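You operate a simulated robot arm through the tools that you are given. There is no shell and no other tool.

You run a simulated robot arm. Do the job below in one go: nothing can be reset, and whatever is moved stays where it is left.

Task
Free wheel 1, set its axle nut till drag reads 0.3 to 0.4, brake it, fit the silver cap.
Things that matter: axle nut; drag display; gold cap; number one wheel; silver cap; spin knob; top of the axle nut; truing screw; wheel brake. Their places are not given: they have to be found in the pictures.

Only the result counts: the job must be done as asked and must still hold three seconds after the hand-in. Knocking over, shifting, dropping, spilling or breaking anything else fails it. Lids that push on must go on centred and level and be pressed home; caps that screw on are set level and turned clockwise until they are tight.

Robot
A 6-joint arm with a two-finger gripper, fixed in place. Base frame: the origin is at the foot of the arm, x ahead of it, y to its left, z up; the work surface is at about z = 0.78. Lengths are in m, angles in degrees, forces in N, time in s.
Its first joint turns from -166.0 to 166.0 degrees. Payload 3.43 kg.
Tool frame: the origin (TCP) lies between the finger pads and is the grasp point; the fingertips stand 0.02 m ahead of it; z points along the fingers, y is the line along which they close. The gripper opens to 0.19 m. The gripper's body begins 0.248 m behind the TCP.
Orientation is that of the tool frame in the base frame, as a unit quaternion [x, y, z, w]. With the fingers straight down and closing along the base's y, the tool's x points along the base's -x, its y along +y and its z along -z.

Tools
- The arm moves only by the tool send_rows. Its argument "targets" is a list of rows, each a list of 7 numbers: the shift along the tool's x, y, z in units of 150 mm (1.0 is 150 mm), then the turn, a rotation vector about the tool's x, y, z in units of 180 degrees (1.0 is 180 degrees), then the opening, from 0 (shut) to 1 (fully open). In form: [[tx, ty, tz, wx, wy, wz, fingers], ...]. A call has 1 to 20 rows; each row is the pose to reach, as a shift and turn from the pose commanded when the call began, along the tool's axes at that moment. A call with a number of a shift or a turn outside -1 to 1 is refused whole. Rows are played at 5 a second. More than 0.05 m and 8.6 degrees between two rows, or a gripper value outside its range, and nothing of the call is played. A pose out of reach is approached as far as the arm can. The call stops where the force on the tool passes 50 N (or 10 N more than at its start, if that is more) or the arm is blocked; 0.2 s more then pass. Each finger travels about 0.045 m/s and halts on what it meets, pressing with about 21 N; the grip force reading is that of the motor and also rises with nothing between the fingers. The clock runs only during rows and for 0.2 s after the last one: add rows that repeat a pose to give the fingers time. It gives the time, the measured TCP pose, the force on the tool (base axes), the opening and the grip force at its end, in the units of the frame above (readings bear some noise), with the torque about the TCP (base axes, N m) and any sound that the robot's microphone picked up.
- Cameras (640 x 400 px; columns grow to the right, rows downward): "scene" is fixed at [0.2199, 0.4999, 1.6209]; the picture's right is [-0.23, -0.97, 0.00], its down [-0.71, 0.17, -0.68] and it looks along [0.67, -0.16, -0.73] (base axes); focal length 330 px, centre (320, 200). "wrist" rides on the gripper at [0.07, -0.008, -0.288] in the tool frame; the picture's right is [0.12, 0.99, 0.00], its down [-0.96, 0.12, -0.25] and it looks along [-0.25, 0.03, 0.97] (tool axes); focal length 261 px, centre (320, 200).
- grab_frame(camera): a new picture of that camera. No time passes.
- slide_trunk(by): slides the trunk up (or, below 0, down) by that many m; the arm rides with it, the base frame stays. It gives what a move gives, with no picture.
- pixel_to_xyz(camera, pixels): for up to 12 pixels [column, row] of the newest picture of that camera ("zoom" is the newest enlarged one), the place [x, y, z] in the base frame of the surface seen there, good to about 0.003 m. No time passes.
- zoom(camera, box): a new picture of the part [left, top, right, bottom] of that camera's present view, enlarged. No time passes.
- sign_off(): hands the job in; it is judged then, once.

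Open the gripper and draw the arm clear of the work before you hand the job in, unless the task says otherwise.

The tools are called as name(argument=value, ...) on one line, values as JSON. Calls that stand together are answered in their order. send_rows: Moves the arm, as the interface text tells. Its arguments: {"type":"object","properties":{"targets":{"type":"array","items":{"type":"array","items":{"type":"number"}}}},"required":["targets"]} The other tools are called the same way: slide_trunk (by) slides the trunk up or down; grab_frame (camera) takes a picture; pixel_to_xyz (camera, pixels) gives the place of the surface under pixels of a picture; zoom (camera, box) takes an enlarged picture of a part of a camera's view; sign_off () hands the job in.

At the start:

```text
t: 0.0
position: [0.4934, 0.32, 1.3238]
tool_rot: [0.0, 1.0, -0.001, -0.001]
contact_force: [-0.1, -0.4, -0.6]
wrist_torque: [-0.03, 0.0, 0.01]
gripper_width: 0.19
grip_force: 0.0
trunk travel left (down, up): [-0.175, 0.065]
```

scene: 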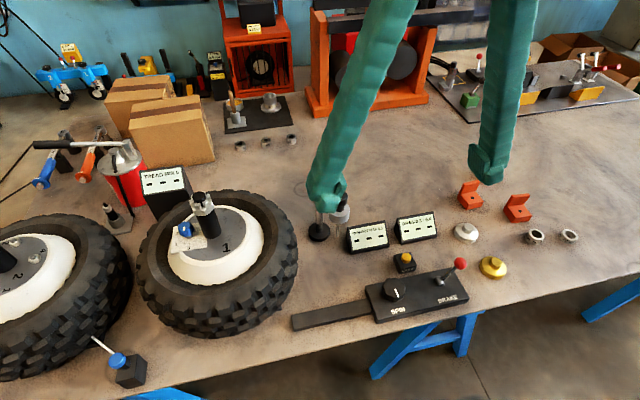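
wrist: 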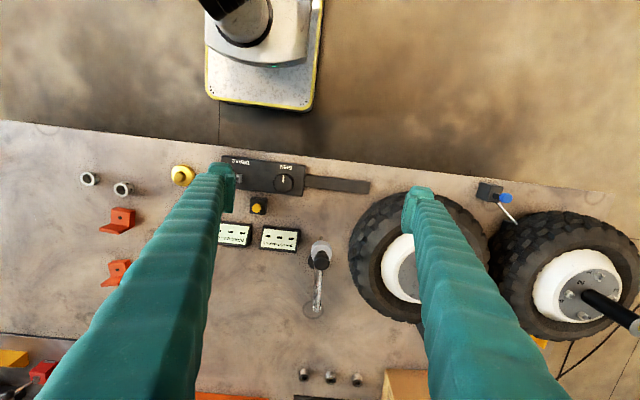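

I start by looking closely at the scene: wheel 1 around (215,260), the brake/spin panel around (415,295), the displays around (390,235).

zoom(camera="scene", box=[130, 150, 310, 340])

zoom(camera="scene", box=[280, 180, 540, 340])

```text
2.11 times, centred on (220, 245) of scene
```

zoom: 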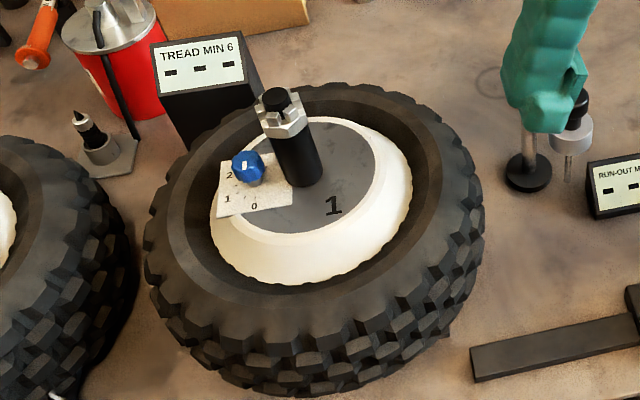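

```text
2.46 times, centred on (410, 260) of scene
```

zoom: 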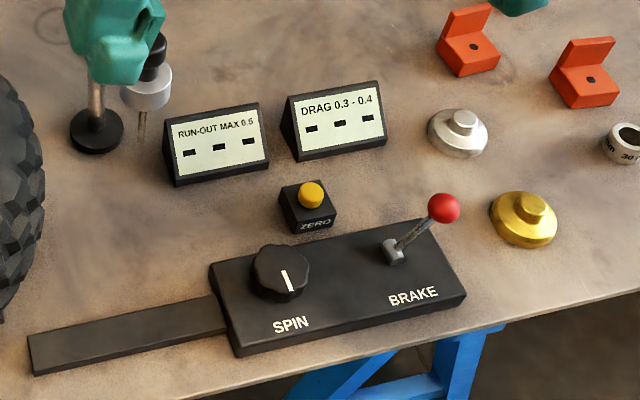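

The display at (415,228) reads "DRAG 0.3 - 0.4" with dashes. I get the coordinates of the key items from the scene view.

grab_frame(camera="scene")

pixel_to_xyz(camera="scene", pixels=[[199, 194], [203, 207], [226, 247], [185, 228], [466, 230], [493, 265], [392, 290], [459, 264], [438, 281], [404, 260], [416, 230], [119, 360]])

zoom(camera="scene", box=[165, 175, 265, 265])

```text
taken
```

scene: 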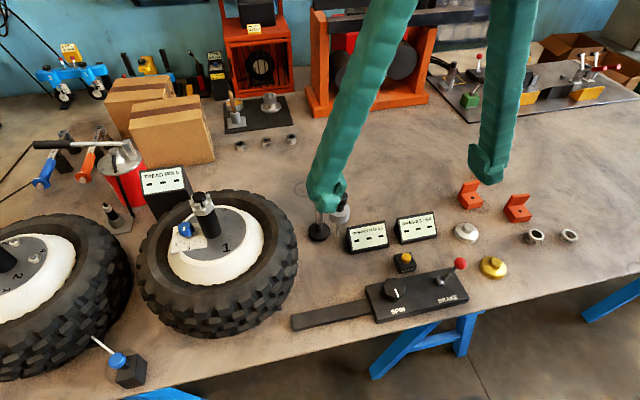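

```text
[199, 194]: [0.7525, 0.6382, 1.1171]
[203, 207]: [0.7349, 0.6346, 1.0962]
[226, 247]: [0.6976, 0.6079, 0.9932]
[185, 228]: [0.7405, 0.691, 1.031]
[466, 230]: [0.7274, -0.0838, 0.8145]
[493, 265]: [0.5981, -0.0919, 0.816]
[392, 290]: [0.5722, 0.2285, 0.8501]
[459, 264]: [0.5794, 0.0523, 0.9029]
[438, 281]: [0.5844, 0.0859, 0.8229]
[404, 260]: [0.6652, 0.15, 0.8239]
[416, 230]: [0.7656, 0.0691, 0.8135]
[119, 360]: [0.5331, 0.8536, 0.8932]
```

```text
4.44 times, centred on (215, 220) of scene
```

zoom: 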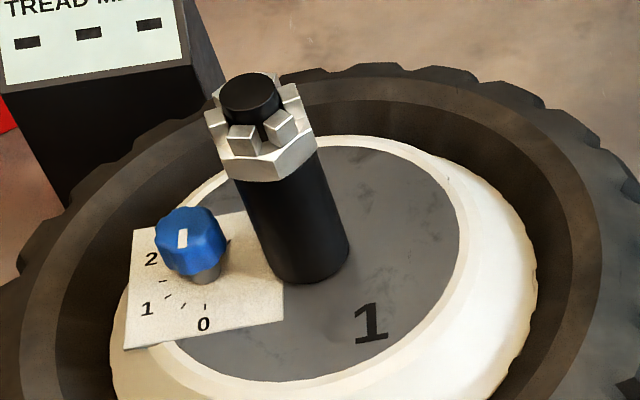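

Wheel 1 carries a castellated nut at about (0.745, 0.636, 1.10) and the panel with brake lever (ball ~ (0.579, 0.052, 0.903)) and spin knob (~(0.572, 0.2285, 0.85)). I move above the panel for a closer wrist view.

send_rows(targets=[[-0.09, -0.2, 0.08, 0, 0, 0, 1], [-0.18, -0.4, 0.16, 0, 0, 0, 1], [-0.27, -0.6, 0.24, 0, 0, 0, 1], [-0.36, -0.8, 0.32, 0, 0, 0, 1], [-0.444, -1.0, 0.4, 0, 0, 0, 1], [-0.444, -1.0, 0.4, 0, 0, 0, 1]])

grab_frame(camera="wrist")

grab_frame(camera="scene")

```text
t: 1.4
position: [0.56, 0.1697, 1.2665]
tool_rot: [0.0, 1.0, 0.001, -0.001]
contact_force: [-0.6, -1.3, -0.3]
wrist_torque: [-0.03, -0.02, -0.03]
gripper_width: 0.19
grip_force: 0.1
trunk travel left (down, up): [-0.175, 0.065]
```

```text
taken
```

wrist: 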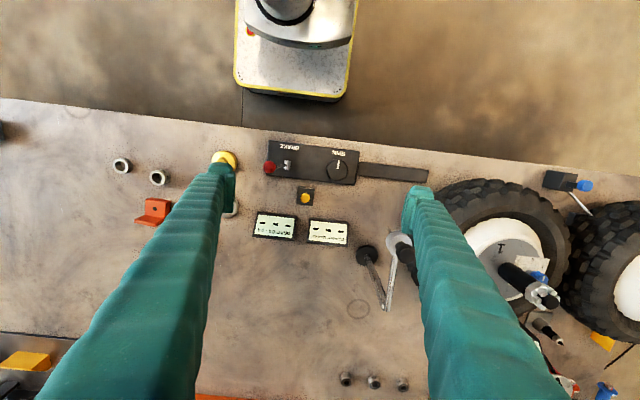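

```text
taken
```

scene: 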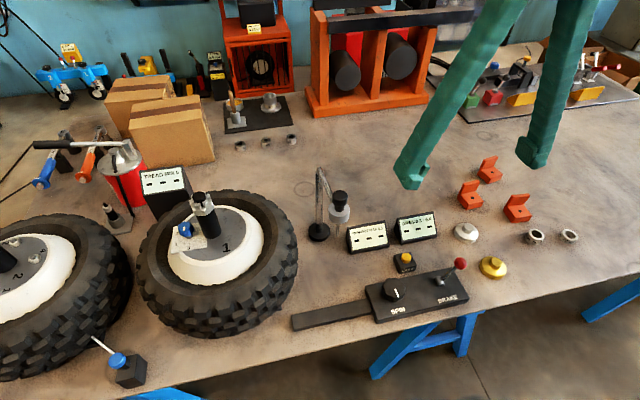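

The wrist image shows the panel at (310,165). I zoom in on the panel and the caps.

zoom(camera="wrist", box=[200, 125, 440, 275])

zoom(camera="scene", box=[370, 240, 520, 335])

zoom(camera="scene", box=[440, 205, 520, 290])

zoom(camera="wrist", box=[440, 170, 640, 330])

```text
2.67 times, centred on (320, 200) of wrist
```

zoom: 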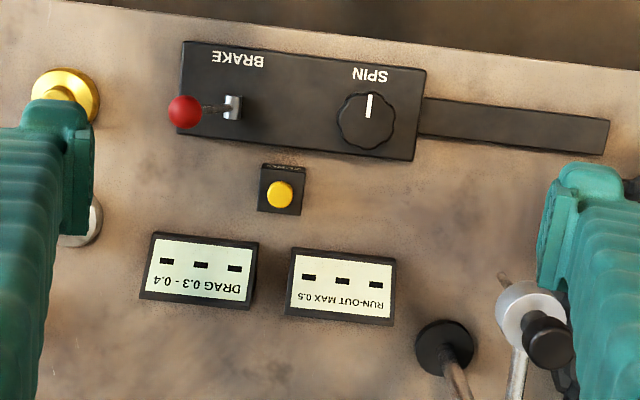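

```text
4.21 times, centred on (445, 288) of scene
```

zoom: 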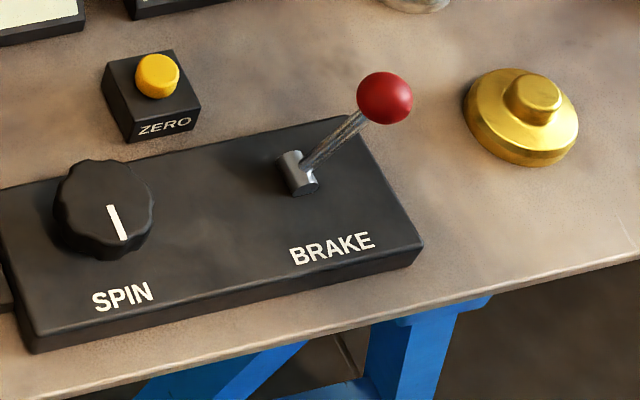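

```text
4.71 times, centred on (480, 248) of scene
```

zoom: 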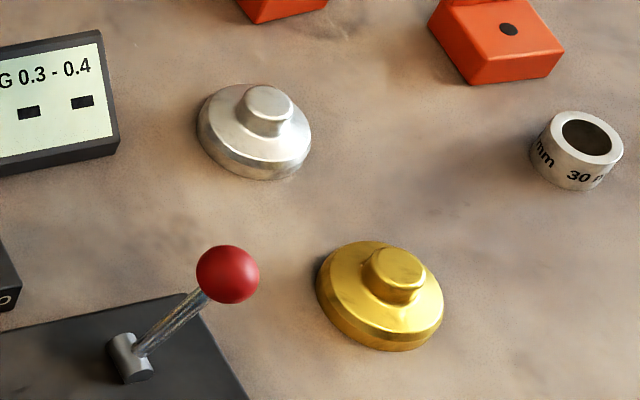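

```text
2.50 times, centred on (540, 250) of wrist
```

zoom: 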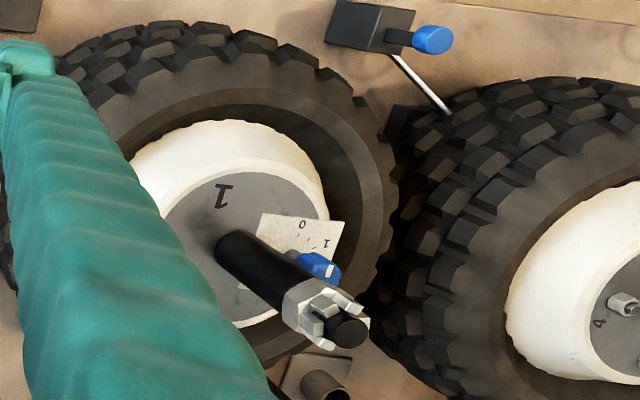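

The lever pivots about its short cross pin and leans toward -y. I measure the lever, knob and caps accurately from the wrist zoom.

zoom(camera="wrist", box=[200, 125, 440, 275])

pixel_to_xyz(camera="zoom", pixels=[[185, 111], [215, 107], [233, 101], [233, 116], [367, 120], [340, 128], [394, 113], [367, 150], [300, 120], [190, 50], [420, 75], [410, 155]])

zoom(camera="scene", box=[370, 240, 520, 335])

pixel_to_xyz(camera="zoom", pixels=[[385, 97], [360, 90], [410, 100], [385, 75], [385, 118], [335, 140], [310, 165], [292, 160], [310, 190], [110, 200], [75, 165], [150, 190]])

```text
2.67 times, centred on (320, 200) of wrist
```

zoom: 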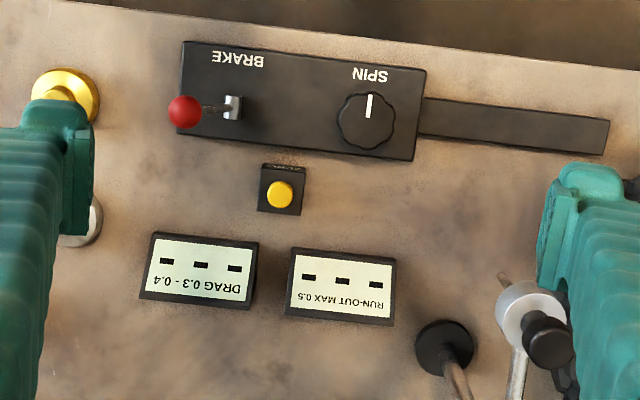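

```text
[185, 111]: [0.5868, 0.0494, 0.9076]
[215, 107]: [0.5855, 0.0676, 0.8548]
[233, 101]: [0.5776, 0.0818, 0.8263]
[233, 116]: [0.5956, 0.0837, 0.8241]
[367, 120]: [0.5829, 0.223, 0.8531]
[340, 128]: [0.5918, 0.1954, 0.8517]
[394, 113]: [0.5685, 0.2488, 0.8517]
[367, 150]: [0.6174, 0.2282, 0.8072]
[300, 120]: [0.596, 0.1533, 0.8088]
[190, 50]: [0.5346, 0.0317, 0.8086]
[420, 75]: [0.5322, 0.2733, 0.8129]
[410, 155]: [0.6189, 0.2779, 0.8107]
```

```text
4.21 times, centred on (445, 288) of scene
```

zoom: 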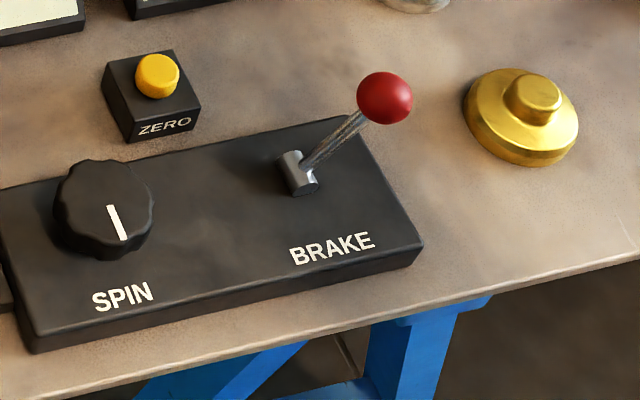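

```text
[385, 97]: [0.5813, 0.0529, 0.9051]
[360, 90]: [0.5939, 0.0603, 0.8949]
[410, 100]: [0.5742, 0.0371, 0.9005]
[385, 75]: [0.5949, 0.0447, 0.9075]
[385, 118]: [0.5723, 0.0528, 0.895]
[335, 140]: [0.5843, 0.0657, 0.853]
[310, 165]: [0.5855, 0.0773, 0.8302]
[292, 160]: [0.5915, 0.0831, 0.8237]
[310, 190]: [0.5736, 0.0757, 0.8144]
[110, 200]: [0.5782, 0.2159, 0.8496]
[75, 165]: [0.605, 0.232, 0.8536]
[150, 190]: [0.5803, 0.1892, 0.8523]
```

The lever pivots at about (0.586, 0.083, 0.818) with the ball at (0.586, 0.049, 0.895), leaning to -y. I close the fingers and move to the -y side of it, staying high.

send_rows(targets=[[-0.04, -0.25, 0, 0, 0, 0, 0], [-0.08, -0.5, 0, 0, 0, 0, 0], [-0.13, -0.75, 0, 0, 0, 0, 0], [-0.173, -1.0, 0, 0, 0, 0, 0], [-0.173, -1.0, 0.3, 0, 0, 0, 0], [-0.173, -1.0, 0.6, 0, 0, 0, 0], [-0.173, -1.0, 0.9, 0, 0, 0, 0], [-0.173, -1.0, 0.9, 0, 0, 0, 0], [-0.173, -1.0, 0.9, 0, 0, 0, 0], [-0.173, -1.0, 0.9, 0, 0, 0, 0], [-0.173, -1.0, 0.9, 0, 0, 0, 0], [-0.173, -1.0, 0.9, 0, 0, 0, 0]])

grab_frame(camera="wrist")

grab_frame(camera="scene")

```text
t: 4.0
position: [0.5867, 0.021, 1.1298]
tool_rot: [0.0, 1.0, 0.0, 0.0]
contact_force: [0.2, 0.2, -0.1]
wrist_torque: [0.0, -0.02, 0.0]
gripper_width: 0.0
grip_force: 21.0
trunk travel left (down, up): [-0.175, 0.065]
```

```text
taken
```

wrist: 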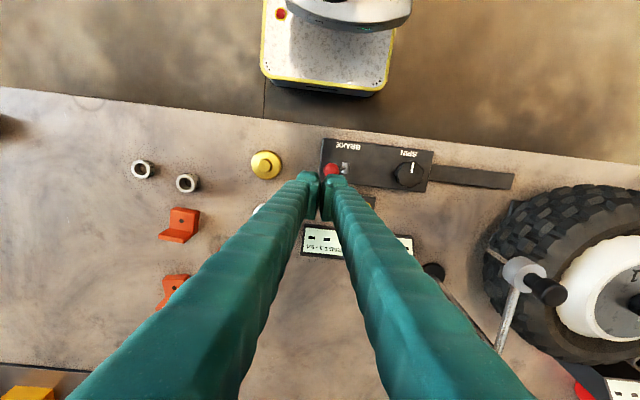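

```text
taken
```

scene: 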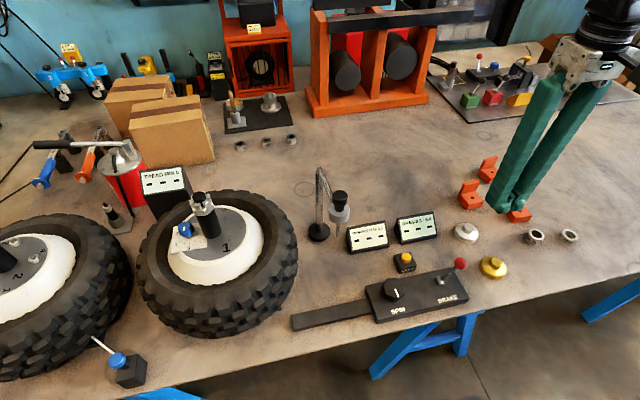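

The fingers are shut at (0.587, 0.021, 1.130). I shift to y ≈ -0.005 and descend partway.

send_rows(targets=[[0, -0.173, 0.1, 0, 0, 0, 0], [0, -0.173, 0.4, 0, 0, 0, 0], [0, -0.173, 0.7, 0, 0, 0, 0], [0, -0.173, 1.0, 0, 0, 0, 0], [0, -0.173, 1.0, 0, 0, 0, 0]])

grab_frame(camera="wrist")

zoom(camera="scene", box=[360, 150, 540, 335])

```text
t: 5.2
position: [0.5831, -0.0044, 0.9821]
tool_rot: [0.0, 1.0, 0.0, 0.0]
contact_force: [0.4, -0.4, 0.1]
wrist_torque: [-0.01, 0.01, -0.01]
gripper_width: 0.0002
grip_force: 20.9
trunk travel left (down, up): [-0.175, 0.065]
```

```text
taken
```

wrist: 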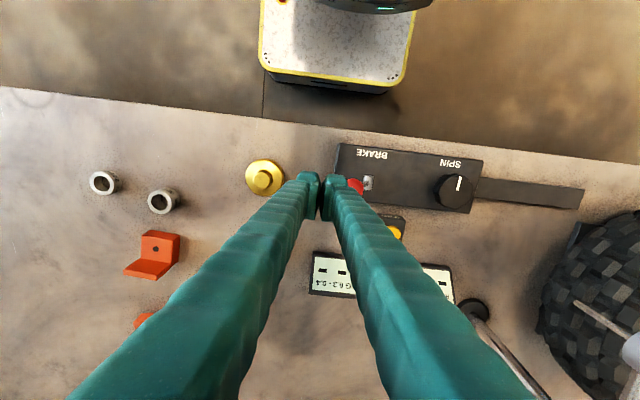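

```text
2.16 times, centred on (450, 242) of scene
```

zoom: 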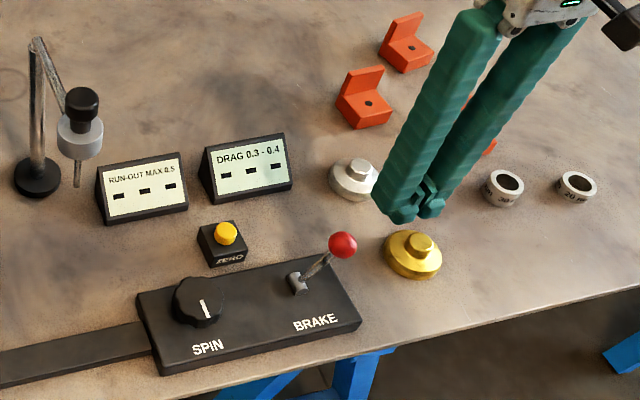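

The fingers are beside the lever at y = -0.004. I lower to ball height (z ≈ 0.895) and push the ball toward +y gradually.

send_rows(targets=[[0, 0, 0.3, 0, 0, 0, 0], [0, 0, 0.57, 0, 0, 0, 0], [0, 0.1, 0.57, 0, 0, 0, 0], [0, 0.17, 0.57, 0, 0, 0, 0], [0, 0.23, 0.57, 0, 0, 0, 0], [0, 0.29, 0.57, 0, 0, 0, 0], [0, 0.35, 0.57, 0, 0, 0, 0], [0, 0.41, 0.57, 0, 0, 0, 0], [0, 0.47, 0.57, 0, 0, 0, 0], [0, 0.53, 0.57, 0, 0, 0, 0], [0, 0.58, 0.57, 0, 0, 0, 0]])

zoom(camera="scene", box=[360, 150, 540, 335])

```text
t: 7.5
position: [0.5874, 0.0701, 0.8946]
tool_rot: [-0.002, 1.0, -0.004, 0.0]
contact_force: [6.0, -55.0, 0.4]
wrist_torque: [0.03, -0.01, -0.17]
gripper_width: 0.0001
grip_force: 21.0
trunk travel left (down, up): [-0.175, 0.065]
stopped in row 11: the force on the tool passed its limit at 60 N (the readings are from after the stop); the commanded pose is now the measured one
```

```text
2.16 times, centred on (450, 242) of scene
```

zoom: 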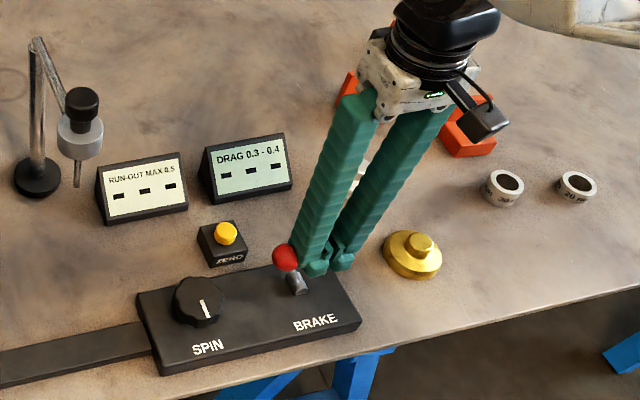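

The force hit 60 N with the ball now on the +y side, likely at its end stop. I back off and look.

send_rows(targets=[[0, -0.1, 0, 0, 0, 0, 0], [0, -0.3, 0, 0, 0, 0, 0], [0, -0.45, 0, 0, 0, 0, 0], [0, -0.45, -0.3, 0, 0, 0, 0]])

zoom(camera="scene", box=[370, 200, 520, 335])

pixel_to_xyz(camera="zoom", pixels=[[240, 180], [285, 190], [300, 230]])

grab_frame(camera="scene")

```text
t: 8.6
position: [0.5882, 0.0069, 0.9405]
tool_rot: [-0.002, 1.0, -0.003, -0.001]
contact_force: [0.4, 0.3, -0.2]
wrist_torque: [-0.05, 0.07, 0.03]
gripper_width: 0.0
grip_force: 20.5
trunk travel left (down, up): [-0.175, 0.065]
```

```text
2.96 times, centred on (445, 268) of scene
```

zoom: 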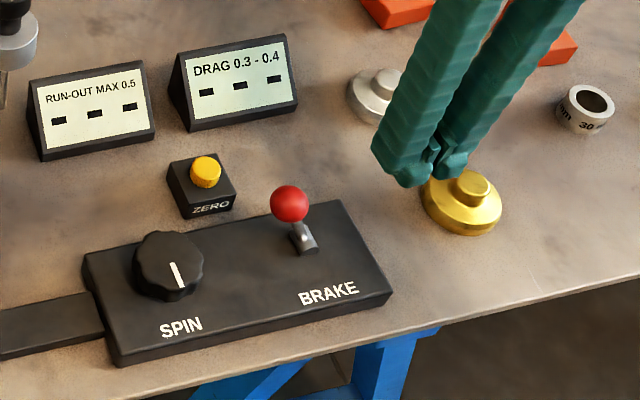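

```text
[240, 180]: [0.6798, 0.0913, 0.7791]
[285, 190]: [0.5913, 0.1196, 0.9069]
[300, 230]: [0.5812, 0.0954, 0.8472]
```

```text
taken
```

scene: 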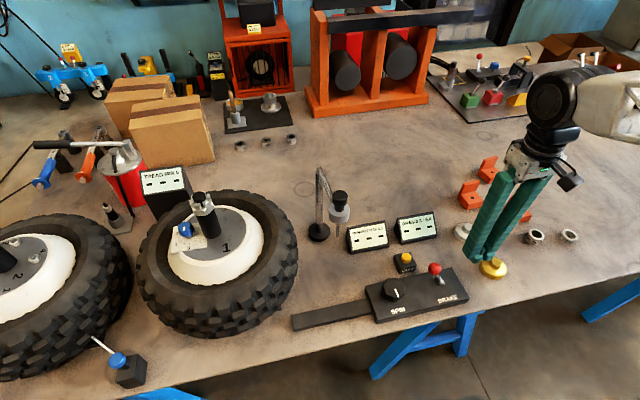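

The ball is now at about (0.591, 0.118, 0.90), so the lever has swung to the other stop; the displays still show dashes. Next I go over the spin knob at (0.583, 0.222), with the fingers partly open.

send_rows(targets=[[0, 0, -0.3, 0, 0, 0, 0], [0, 0, -0.6, 0, 0, 0, 0.2], [0, 0.3, -0.6, 0, 0, 0, 0.5], [0, 0.6, -0.6, 0, 0, 0, 0.5], [0, 0.9, -0.6, 0, 0, 0, 0.5], [0.02, 1.0, -0.6, 0, 0, 0, 0.5]])

send_rows(targets=[[0, 0.2, 0, 0, 0, 0, 0.5], [0, 0.43, 0, 0, 0, 0, 0.5], [0, 0.43, 0.2, 0, 0, 0, 0.5], [0, 0.43, 0.2, 0, 0, 0, 0.5], [0, 0.43, 0.2, 0, 0, 0, 0.5]])

grab_frame(camera="wrist")

zoom(camera="scene", box=[340, 150, 500, 335])

```text
t: 9.9
position: [0.584, 0.1569, 1.0296]
tool_rot: [-0.001, 1.0, -0.003, 0.0]
contact_force: [-0.2, 0.4, -0.5]
wrist_torque: [0.06, 0.02, -0.01]
gripper_width: 0.0949
grip_force: 0.1
trunk travel left (down, up): [-0.175, 0.065]
```

```text
t: 11.2
position: [0.5845, 0.2199, 0.9994]
tool_rot: [-0.002, 1.0, -0.003, 0.0]
contact_force: [-0.3, 0.7, 0.1]
wrist_torque: [0.02, -0.01, 0.03]
gripper_width: 0.0951
grip_force: 0.1
trunk travel left (down, up): [-0.175, 0.065]
```

```text
taken
```

wrist: 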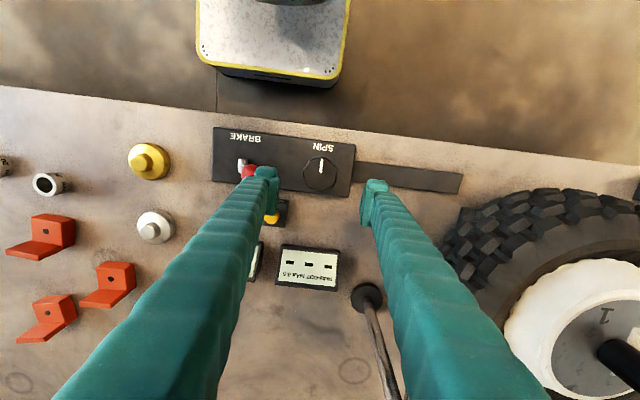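

```text
2.16 times, centred on (420, 242) of scene
```

zoom: 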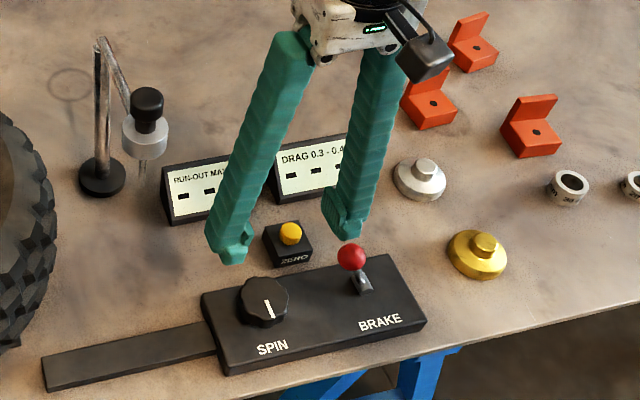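

I measure the knob's edges from this closer wrist view for an accurate centre.

zoom(camera="wrist", box=[260, 125, 400, 215])

pixel_to_xyz(camera="wrist", pixels=[[321, 172], [305, 174], [337, 172], [321, 158], [321, 185], [320, 165], [368, 182], [272, 170]])

```text
4.44 times, centred on (330, 170) of wrist
```

zoom: 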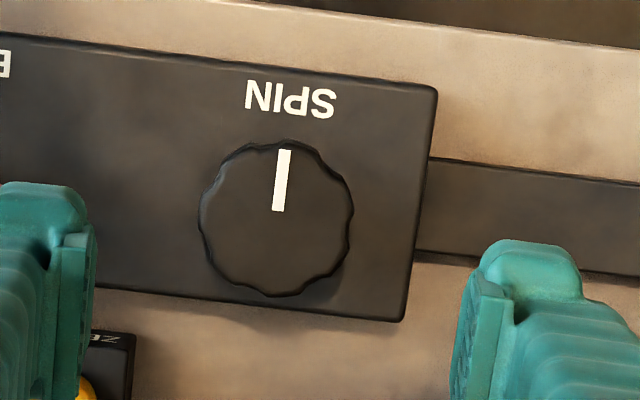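

```text
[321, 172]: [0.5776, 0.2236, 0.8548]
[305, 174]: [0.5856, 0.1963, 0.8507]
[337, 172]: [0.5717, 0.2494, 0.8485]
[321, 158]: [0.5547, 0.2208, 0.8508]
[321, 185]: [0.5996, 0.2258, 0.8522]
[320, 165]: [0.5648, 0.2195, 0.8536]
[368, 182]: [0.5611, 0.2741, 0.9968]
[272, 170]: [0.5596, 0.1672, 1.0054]
```

The knob centre is about (0.582, 0.223) with diameter ≈ 0.058, pointer toward -x. I descend around it and grip it.

send_rows(targets=[[0.017, 0.02, 0.25, 0, 0, 0, 0.5], [0.017, 0.02, 0.5, 0, 0, 0, 0.5], [0.017, 0.02, 0.75, 0, 0, 0, 0.5], [0.017, 0.02, 0.99, 0, 0, 0, 0.5], [0.017, 0.02, 1.0, 0, 0, 0, 0.2], [0.017, 0.02, 1.0, 0, 0, 0, 0.2], [0.017, 0.02, 1.0, 0, 0, 0, 0.2], [0.017, 0.02, 1.0, 0, 0, 0, 0.2]])

zoom(camera="scene", box=[340, 150, 500, 335])

```text
t: 13.2
position: [0.5807, 0.2197, 0.8483]
tool_rot: [-0.005, 1.0, -0.006, 0.0]
contact_force: [16.7, -52.5, 1.1]
wrist_torque: [-0.83, -0.17, 0.78]
gripper_width: 0.0589
grip_force: 44.9
trunk travel left (down, up): [-0.175, 0.065]
stopped in row 8: the force on the tool passed its limit at 52 N (the readings are from after the stop); the commanded pose is now the measured one
```

```text
2.16 times, centred on (420, 242) of scene
```

zoom: 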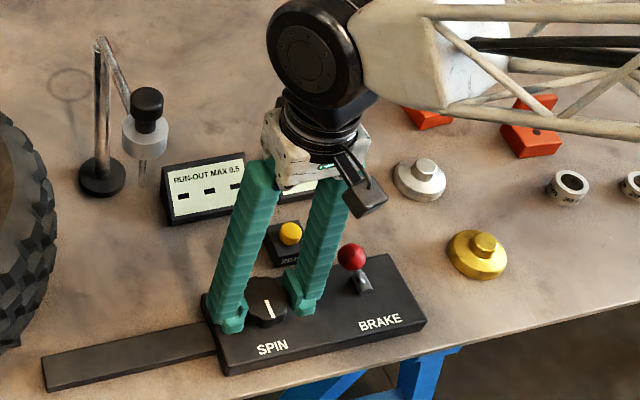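

The grip is on the knob but with a -52 N side load (knob centre is slightly to -y). I shift a few mm to -y to relieve it.

send_rows(targets=[[0, -0.01, 0, 0, 0, 0, 0.25], [0, -0.02, 0, 0, 0, 0, 0.25], [0, -0.02, 0, 0, 0, 0, 0.25]])

```text
t: 13.9
position: [0.5816, 0.2196, 0.8479]
tool_rot: [-0.004, 1.0, -0.004, 0.0]
contact_force: [24.1, -44.5, -6.0]
wrist_torque: [-0.16, -0.24, 0.23]
gripper_width: 0.0588
grip_force: 45.1
trunk travel left (down, up): [-0.175, 0.065]
```

The side load is still about -44 N in y and +24 N in x, so I keep easing toward -y and slightly +x.

send_rows(targets=[[-0.01, -0.02, 0, 0, 0, 0, 0.27], [-0.015, -0.03, 0, 0, 0, 0, 0.27], [-0.02, -0.04, 0, 0, 0, 0, 0.27], [-0.02, -0.04, 0, 0, 0, 0, 0.27]])

```text
t: 15.1
position: [0.5797, 0.2206, 0.8477]
tool_rot: [-0.001, 1.0, -0.002, -0.003]
contact_force: [-35.1, 65.1, 5.0]
wrist_torque: [0.83, 0.6, 0.61]
gripper_width: 0.0589
grip_force: 44.9
trunk travel left (down, up): [-0.175, 0.065]
stopped in row 4: the force on the tool passed its limit at 65 N (the readings are from after the stop); the commanded pose is now the measured one
```

The load overshot to +65 N. I open the fingers to release and settle, then re-grip exactly at the knob's measured centre y ≈ 0.220.

send_rows(targets=[[0, 0, 0, 0, 0, 0, 0.45], [0, 0, 0, 0, 0, 0, 0.45], [0, 0, 0, 0, 0, 0, 0.45], [0, 0, 0, 0, 0, 0, 0.45]])

send_rows(targets=[[0, 0, 0, 0, 0, 0, 0.45], [0, 0, 0, 0, 0, 0, 0.45]])

zoom(camera="scene", box=[340, 200, 500, 335])

grab_frame(camera="wrist")

```text
t: 16.1
position: [0.5833, 0.2151, 0.8481]
tool_rot: [0.0, 1.0, -0.002, -0.002]
contact_force: [0.2, 0.3, -0.9]
wrist_torque: [-0.01, 0.01, -0.01]
gripper_width: 0.0853
grip_force: 0.1
trunk travel left (down, up): [-0.175, 0.065]
```

```text
t: 16.7
position: [0.5841, 0.2138, 0.8476]
tool_rot: [0.001, 1.0, -0.002, -0.001]
contact_force: [0.2, -0.2, -0.3]
wrist_torque: [-0.01, -0.02, -0.02]
gripper_width: 0.0856
grip_force: 0.1
trunk travel left (down, up): [-0.175, 0.065]
```

```text
2.96 times, centred on (420, 268) of scene
```

zoom: 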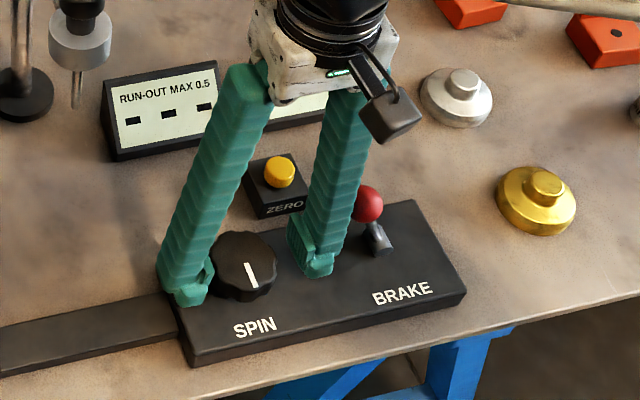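

```text
taken
```

wrist: 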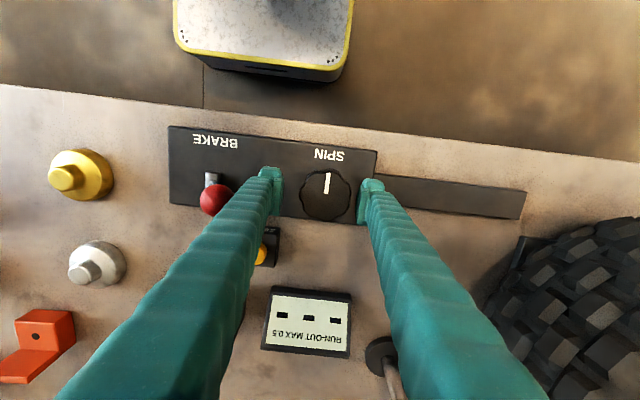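

With the fingers open the tool is at y = 0.214 while the knob centre is ≈ 0.2195 (wrist: knob mid-column 326 vs finger mid 321). I shift +5.5 mm and close again.

send_rows(targets=[[0.01, 0.037, 0, 0, 0, 0, 0.45], [0.01, 0.037, 0, 0, 0, 0, 0.45], [0.01, 0.037, 0, 0, 0, 0, 0.4], [0.01, 0.037, 0, 0, 0, 0, 0.35], [0.01, 0.037, 0, 0, 0, 0, 0.32], [0.01, 0.037, 0, 0, 0, 0, 0.3], [0.01, 0.037, 0, 0, 0, 0, 0.3]])

```text
t: 18.3
position: [0.5821, 0.221, 0.8476]
tool_rot: [0.0, 1.0, -0.002, -0.001]
contact_force: [-0.1, 1.4, 0.7]
wrist_torque: [0.03, 0.01, 0.0]
gripper_width: 0.0588
grip_force: 43.7
trunk travel left (down, up): [-0.175, 0.065]
```

A clean grip with nearly zero side load. I turn clockwise (seen from above) in 8° rows and watch the torque and displays.

send_rows(targets=[[0, 0, 0, 0, 0, 0.04, 0.3], [0, 0, 0, 0, 0, 0.08, 0.3], [0, 0, 0, 0, 0, 0.12, 0.3], [0, 0, 0, 0, 0, 0.16, 0.3]])

grab_frame(camera="scene")

zoom(camera="scene", box=[340, 180, 500, 335])

```text
t: 19.3
position: [0.5827, 0.2191, 0.8479]
tool_rot: [0.25, 0.968, -0.003, 0.0]
contact_force: [2.0, -3.2, -0.4]
wrist_torque: [0.19, -0.06, 0.66]
gripper_width: 0.0587
grip_force: 44.9
trunk travel left (down, up): [-0.175, 0.065]
```

```text
taken
```

scene: 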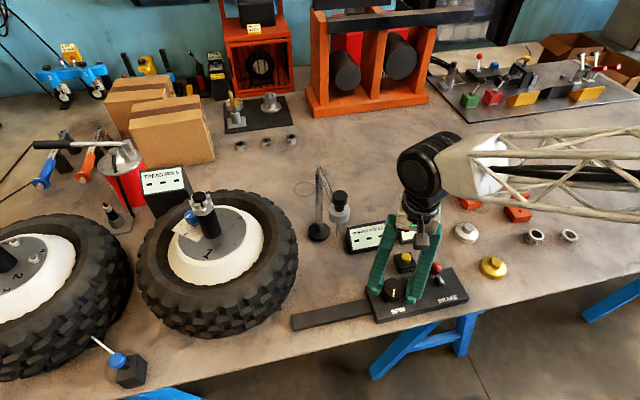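

```text
2.58 times, centred on (420, 258) of scene
```

zoom: 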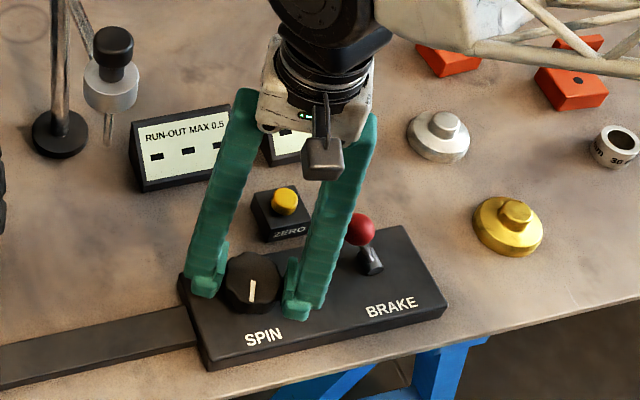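

Turning the knob rotates wheel 1 itself (the "1" moved from (226,247) to (208,253)). The drag display is hidden by the hand, so I look through the wrist camera.

grab_frame(camera="wrist")

```text
taken
```

wrist: 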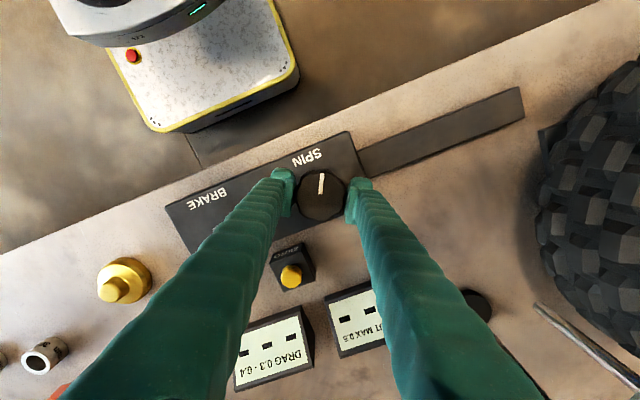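

Drag still shows dashes. I keep turning clockwise another ~80° and check the displays.

send_rows(targets=[[0, 0, 0, 0, 0, 0.045, 0.3], [0, 0, 0, 0, 0, 0.09, 0.3], [0, 0, 0, 0, 0, 0.135, 0.3], [0, 0, 0, 0, 0, 0.18, 0.3], [0, 0, 0, 0, 0, 0.225, 0.3], [0, 0, 0, 0, 0, 0.27, 0.3], [0, 0, 0, 0, 0, 0.315, 0.3], [0, 0, 0, 0, 0, 0.36, 0.3], [0, 0, 0, 0, 0, 0.405, 0.3], [0, 0, 0, 0, 0, 0.45, 0.3]])

grab_frame(camera="wrist")

grab_frame(camera="scene")

```text
t: 21.5
position: [0.5811, 0.2196, 0.8481]
tool_rot: [0.819, 0.574, -0.004, 0.001]
contact_force: [-18.5, -4.0, -1.9]
wrist_torque: [0.21, 0.19, 0.85]
gripper_width: 0.0581
grip_force: 45.3
trunk travel left (down, up): [-0.175, 0.065]
```

```text
taken
```

wrist: 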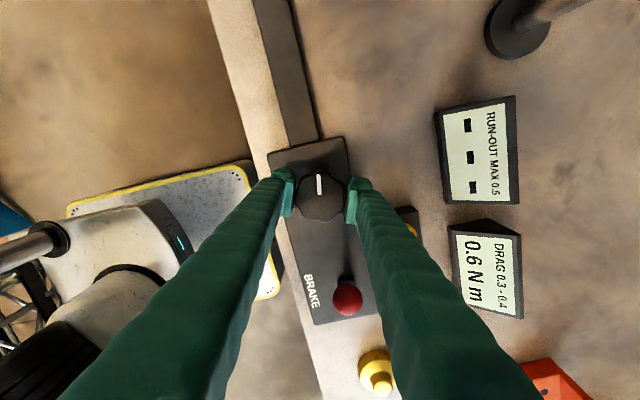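

```text
taken
```

scene: 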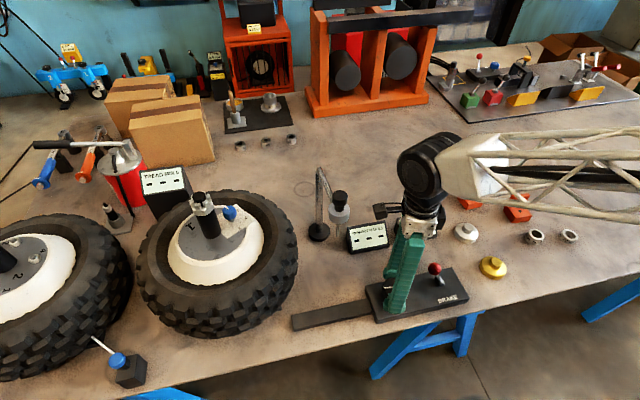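

The drag display now reads 0.6 N m, too high, so the nut must be loosened. I release the knob and rise straight up.

send_rows(targets=[[0, 0, 0, 0, 0, 0, 0.35], [0, 0, 0, 0, 0, 0, 0.42], [0, 0, 0, 0, 0, 0, 0.45], [0, 0, -0.2, 0, 0, 0, 0.45], [0, 0, -0.5, 0, 0, 0, 0.45], [0, 0, -0.8, 0, 0, 0, 0.45], [0, 0, -1.0, 0, 0, 0, 0.45], [0, 0, -1.0, 0, 0, 0, 0.45]])

zoom(camera="scene", box=[140, 170, 300, 290])

zoom(camera="scene", box=[340, 180, 500, 335])

```text
t: 23.3
position: [0.5822, 0.2195, 0.9961]
tool_rot: [0.818, 0.575, -0.003, 0.001]
contact_force: [0.7, -0.6, 0.0]
wrist_torque: [0.04, -0.02, 0.0]
gripper_width: 0.0853
grip_force: 0.1
trunk travel left (down, up): [-0.175, 0.065]
```

```text
3.33 times, centred on (220, 230) of scene
```

zoom: 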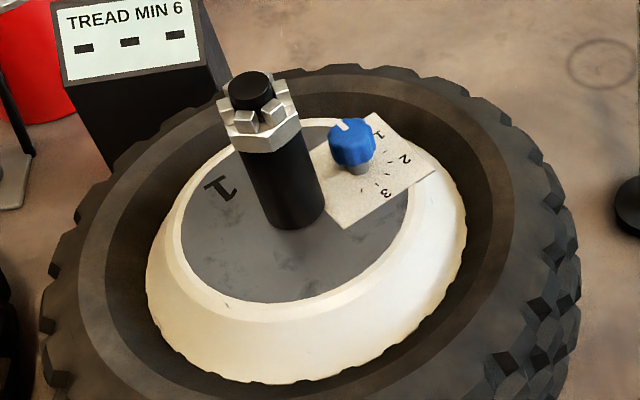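

```text
2.58 times, centred on (420, 258) of scene
```

zoom: 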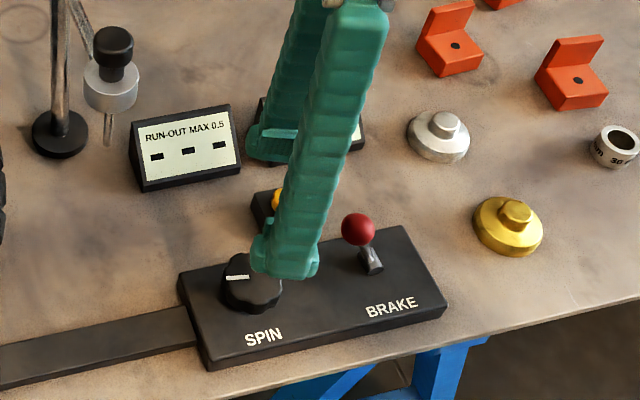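

The hub has rotated: the "1" is now at (195,225) and the blue truing screw is right of the nut. I raise the hand and start toward the nut, keeping high.

send_rows(targets=[[0, 0, -0.3, 0, 0, 0, 0.45], [0, 0, -0.6, 0, 0, 0, 0.45], [0, 0, -0.9, 0, 0, 0, 0.45], [0.1, 0, -1.0, 0, 0, 0, 0.45], [0.4, 0, -1.0, 0, 0, 0, 0.45], [0.7, 0, -1.0, 0, 0, 0, 0.45], [1.0, 0.03, -1.0, 0, 0, 0, 0.45], [1.0, 0.03, -1.0, 0, 0, 0, 0.45]])

send_rows(targets=[[0.1, 0, -0.3, 0, 0, 0, 0.45], [0.2, 0, -0.6, 0, 0, 0, 0.45], [0.4, 0, -0.8, 0, 0, 0, 0.45], [0.7, 0.03, -0.8, 0, 0, 0, 0.45], [0.85, 0.04, -0.8, 0, 0, 0, 0.45], [1.0, 0.05, -0.8, 0, 0, 0, 0.45], [1.0, 0.05, -0.8, 0, 0, 0, 0.45]])

grab_frame(camera="wrist")

grab_frame(camera="scene")

```text
t: 25.1
position: [0.6379, 0.3597, 1.147]
tool_rot: [0.818, 0.575, -0.003, 0.002]
contact_force: [0.6, -0.2, 0.5]
wrist_torque: [-0.11, 0.04, 0.0]
gripper_width: 0.0854
grip_force: 0.1
trunk travel left (down, up): [-0.175, 0.065]
```

```text
t: 26.7
position: [0.6926, 0.4967, 1.2568]
tool_rot: [0.818, 0.575, 0.001, 0.0]
contact_force: [-0.4, 0.5, -0.4]
wrist_torque: [-0.04, 0.0, 0.0]
gripper_width: 0.0853
grip_force: 0.1
out of reach, approached as far as the arm can: row 6, 7
trunk travel left (down, up): [-0.175, 0.065]
```

```text
taken
```

wrist: 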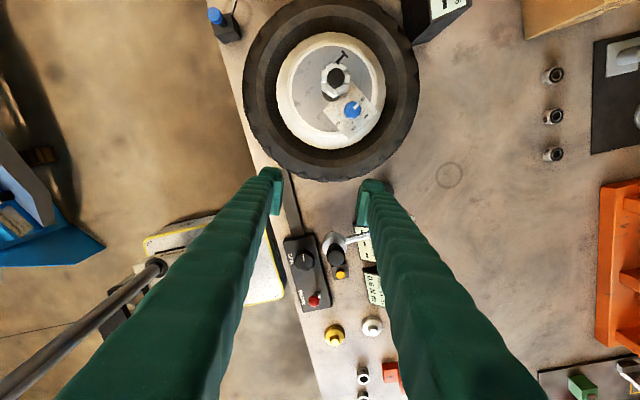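

```text
taken
```

scene: 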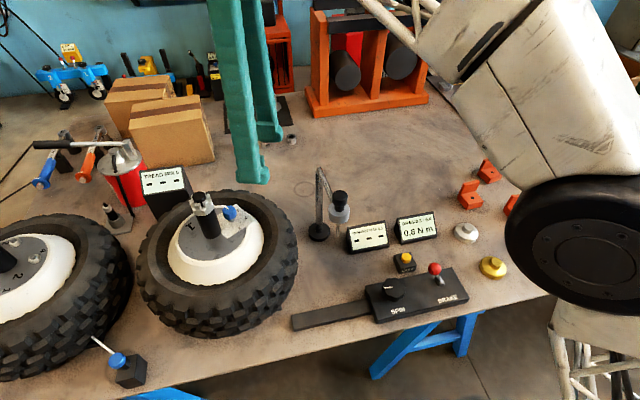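

The drag still shows 0.6 N m at (418,228). This pose is out of reach at height, so first I measure the nut accurately from the wrist view (nut at (336,78)).

zoom(camera="wrist", box=[270, 30, 400, 150])

pixel_to_xyz(camera="zoom", pixels=[[322, 160], [322, 130], [322, 190], [300, 160], [345, 160], [280, 165], [370, 160], [322, 205], [408, 265], [350, 270], [240, 240], [420, 200]])

```text
3.33 times, centred on (335, 90) of wrist
```

zoom: 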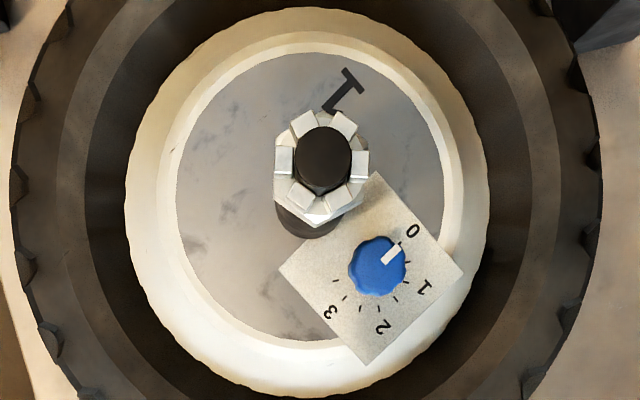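

```text
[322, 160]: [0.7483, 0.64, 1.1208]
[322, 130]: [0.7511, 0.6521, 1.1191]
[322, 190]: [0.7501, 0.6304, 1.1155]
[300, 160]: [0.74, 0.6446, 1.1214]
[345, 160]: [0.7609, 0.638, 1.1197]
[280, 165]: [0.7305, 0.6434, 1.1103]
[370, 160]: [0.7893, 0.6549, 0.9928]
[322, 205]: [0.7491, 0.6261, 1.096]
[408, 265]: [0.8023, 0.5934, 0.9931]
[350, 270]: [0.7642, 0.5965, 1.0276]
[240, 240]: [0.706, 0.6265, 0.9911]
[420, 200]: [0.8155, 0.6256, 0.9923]
```

The nut centre is about (0.750, 0.640), its axle top at z ≈ 1.121, and its flats face the tool's current closing direction. I raise the trunk to gain reach at height.

slide_trunk(by=0.065)

```text
t: 27.8
position: [0.6919, 0.4968, 1.3216]
tool_rot: [0.818, 0.575, 0.001, 0.0]
contact_force: [0.8, -0.8, -0.4]
wrist_torque: [0.0, 0.0, 0.03]
gripper_width: 0.0855
grip_force: 0.1
trunk travel left (down, up): [-0.24, 0.0]
```

The trunk is up and the TCP at z = 1.32. I lower to about 1.17 (tips stay above the axle top at 1.121) and try to extend toward the nut.

send_rows(targets=[[0, 0, 0.3, 0, 0, 0, 0.45], [0, 0, 0.6, 0, 0, 0, 0.45], [0, 0, 0.9, 0, 0, 0, 0.45], [0.2, 0, 1.0, 0, 0, 0, 0.45], [0.4, 0.01, 1.0, 0, 0, 0, 0.45], [0.6, 0.02, 1.0, 0, 0, 0, 0.45], [0.8, 0.03, 1.0, 0, 0, 0, 0.45], [0.8, 0.03, 1.0, 0, 0, 0, 0.45]])

grab_frame(camera="wrist")

grab_frame(camera="scene")

```text
t: 29.6
position: [0.7377, 0.6086, 1.1711]
tool_rot: [0.818, 0.575, 0.0, 0.001]
contact_force: [1.0, -0.3, -0.1]
wrist_torque: [-0.1, 0.05, 0.03]
gripper_width: 0.0855
grip_force: 0.1
trunk travel left (down, up): [-0.24, 0.0]
```

```text
taken
```

wrist: 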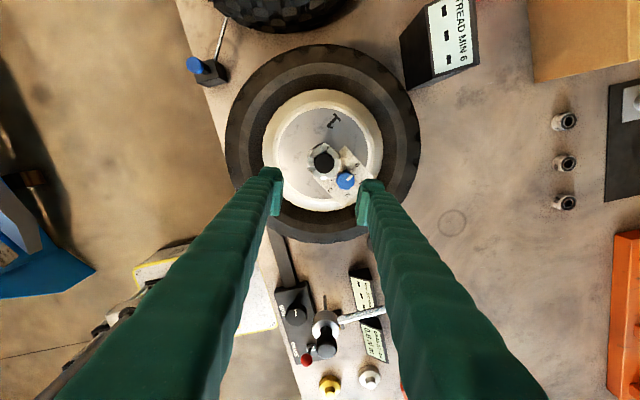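

```text
taken
```

scene: 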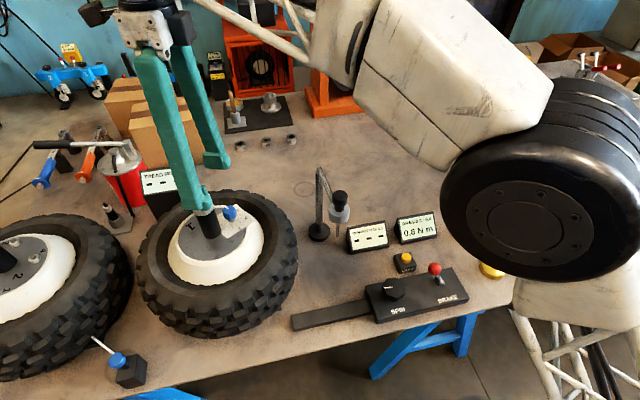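

Reached (0.738, 0.609, 1.171) without a limit warning. I zoom on the nut for its exact centre and flat angle.

zoom(camera="wrist", box=[280, 120, 380, 200])

pixel_to_xyz(camera="zoom", pixels=[[280, 205], [225, 200], [335, 195], [280, 160], [280, 245], [240, 180], [320, 180], [250, 230], [310, 230], [280, 275], [420, 300], [410, 320]])

```text
5.00 times, centred on (330, 160) of wrist
```

zoom: 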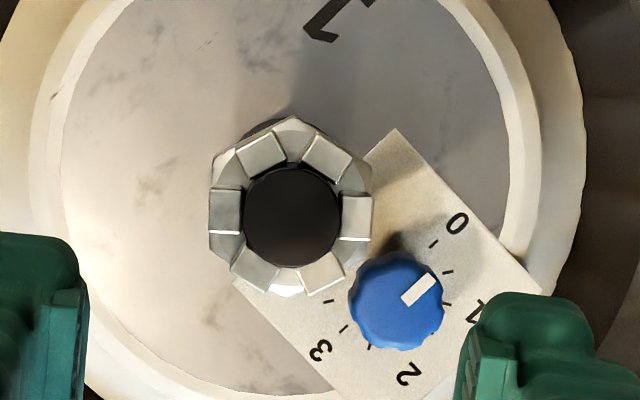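

```text
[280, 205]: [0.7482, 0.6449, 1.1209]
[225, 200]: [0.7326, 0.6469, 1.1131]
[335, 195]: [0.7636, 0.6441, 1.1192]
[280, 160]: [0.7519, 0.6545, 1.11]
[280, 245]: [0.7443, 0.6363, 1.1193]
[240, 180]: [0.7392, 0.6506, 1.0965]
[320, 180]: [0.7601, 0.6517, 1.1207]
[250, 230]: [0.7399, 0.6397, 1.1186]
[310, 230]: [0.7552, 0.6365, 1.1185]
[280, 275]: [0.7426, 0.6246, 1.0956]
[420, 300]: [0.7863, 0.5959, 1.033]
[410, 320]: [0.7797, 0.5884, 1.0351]
```

The axle centre is (0.750, 0.641), the flats are ~0.044 apart and lie ~7° off the closing line (vertical in the picture). I centre over the nut and turn -7° before descending.

send_rows(targets=[[0.12, 0.0, 0, 0, 0, -0.02, 0.45], [0.231, 0.004, 0, 0, 0, -0.039, 0.45], [0.231, 0.004, 0, 0, 0, -0.039, 0.45], [0.231, 0.004, 0, 0, 0, -0.039, 0.45]])

grab_frame(camera="wrist")

zoom(camera="wrist", box=[250, 130, 390, 230])

```text
t: 30.6
position: [0.7488, 0.6391, 1.1726]
tool_rot: [0.782, 0.623, 0.001, 0.001]
contact_force: [0.8, 0.5, 0.3]
wrist_torque: [0.03, -0.04, -0.03]
gripper_width: 0.0853
grip_force: 0.1
trunk travel left (down, up): [-0.24, 0.0]
```

```text
taken
```

wrist: 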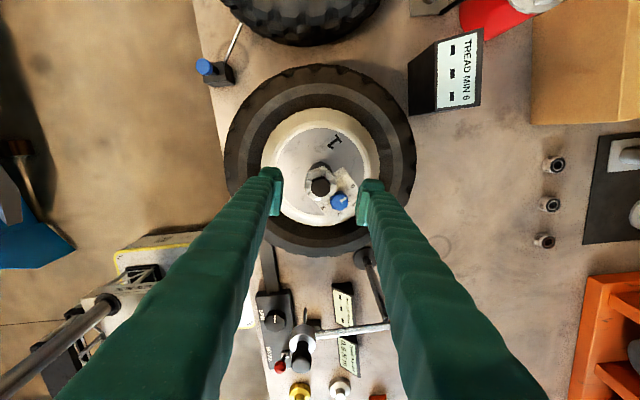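

```text
4.00 times, centred on (320, 180) of wrist
```

zoom: 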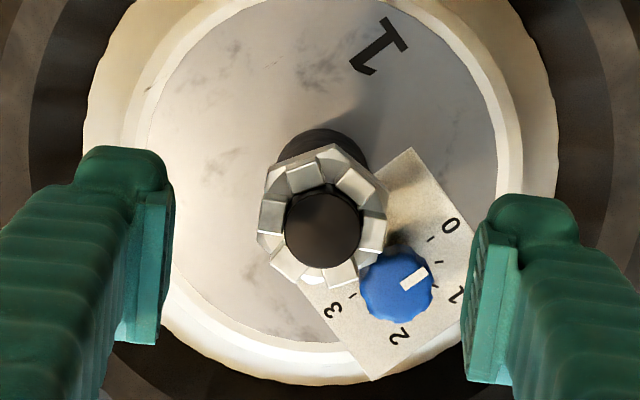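

The nut is centred to within ~1.5 mm and its flats now match the closing line. I descend to z ≈ 1.10 and close gently on the flats.

send_rows(targets=[[0, 0.01, 0.2, 0, 0, 0, 0.45], [0, 0.01, 0.4, 0, 0, 0, 0.45], [0, 0.01, 0.48, 0, 0, 0, 0.45], [0, 0.01, 0.48, 0, 0, 0, 0.38], [0, 0.01, 0.48, 0, 0, 0, 0.33], [0, 0.01, 0.48, 0, 0, 0, 0.28], [0, 0.01, 0.48, 0, 0, 0, 0.24], [0, 0.01, 0.48, 0, 0, 0, 0.22], [0, 0.01, 0.48, 0, 0, 0, 0.22]])

zoom(camera="scene", box=[140, 130, 300, 270])

zoom(camera="wrist", box=[250, 130, 390, 230])

```text
t: 32.6
position: [0.7496, 0.6401, 1.0999]
tool_rot: [0.781, 0.624, 0.0, 0.001]
contact_force: [-2.8, -0.9, -1.3]
wrist_torque: [-0.06, 0.06, 0.02]
gripper_width: 0.0487
grip_force: 45.2
trunk travel left (down, up): [-0.24, 0.0]
```

```text
2.86 times, centred on (220, 200) of scene
```

zoom: 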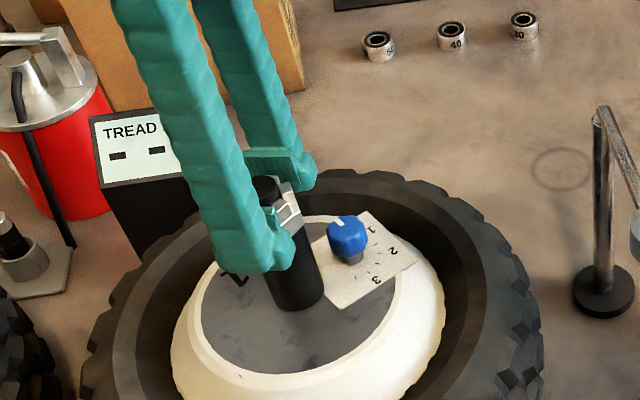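

```text
4.00 times, centred on (320, 180) of wrist
```

zoom: 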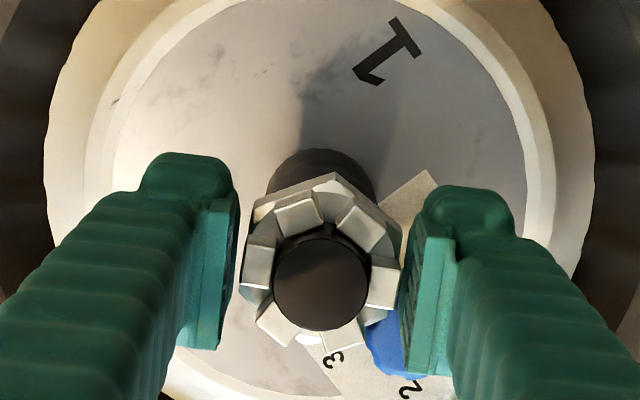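

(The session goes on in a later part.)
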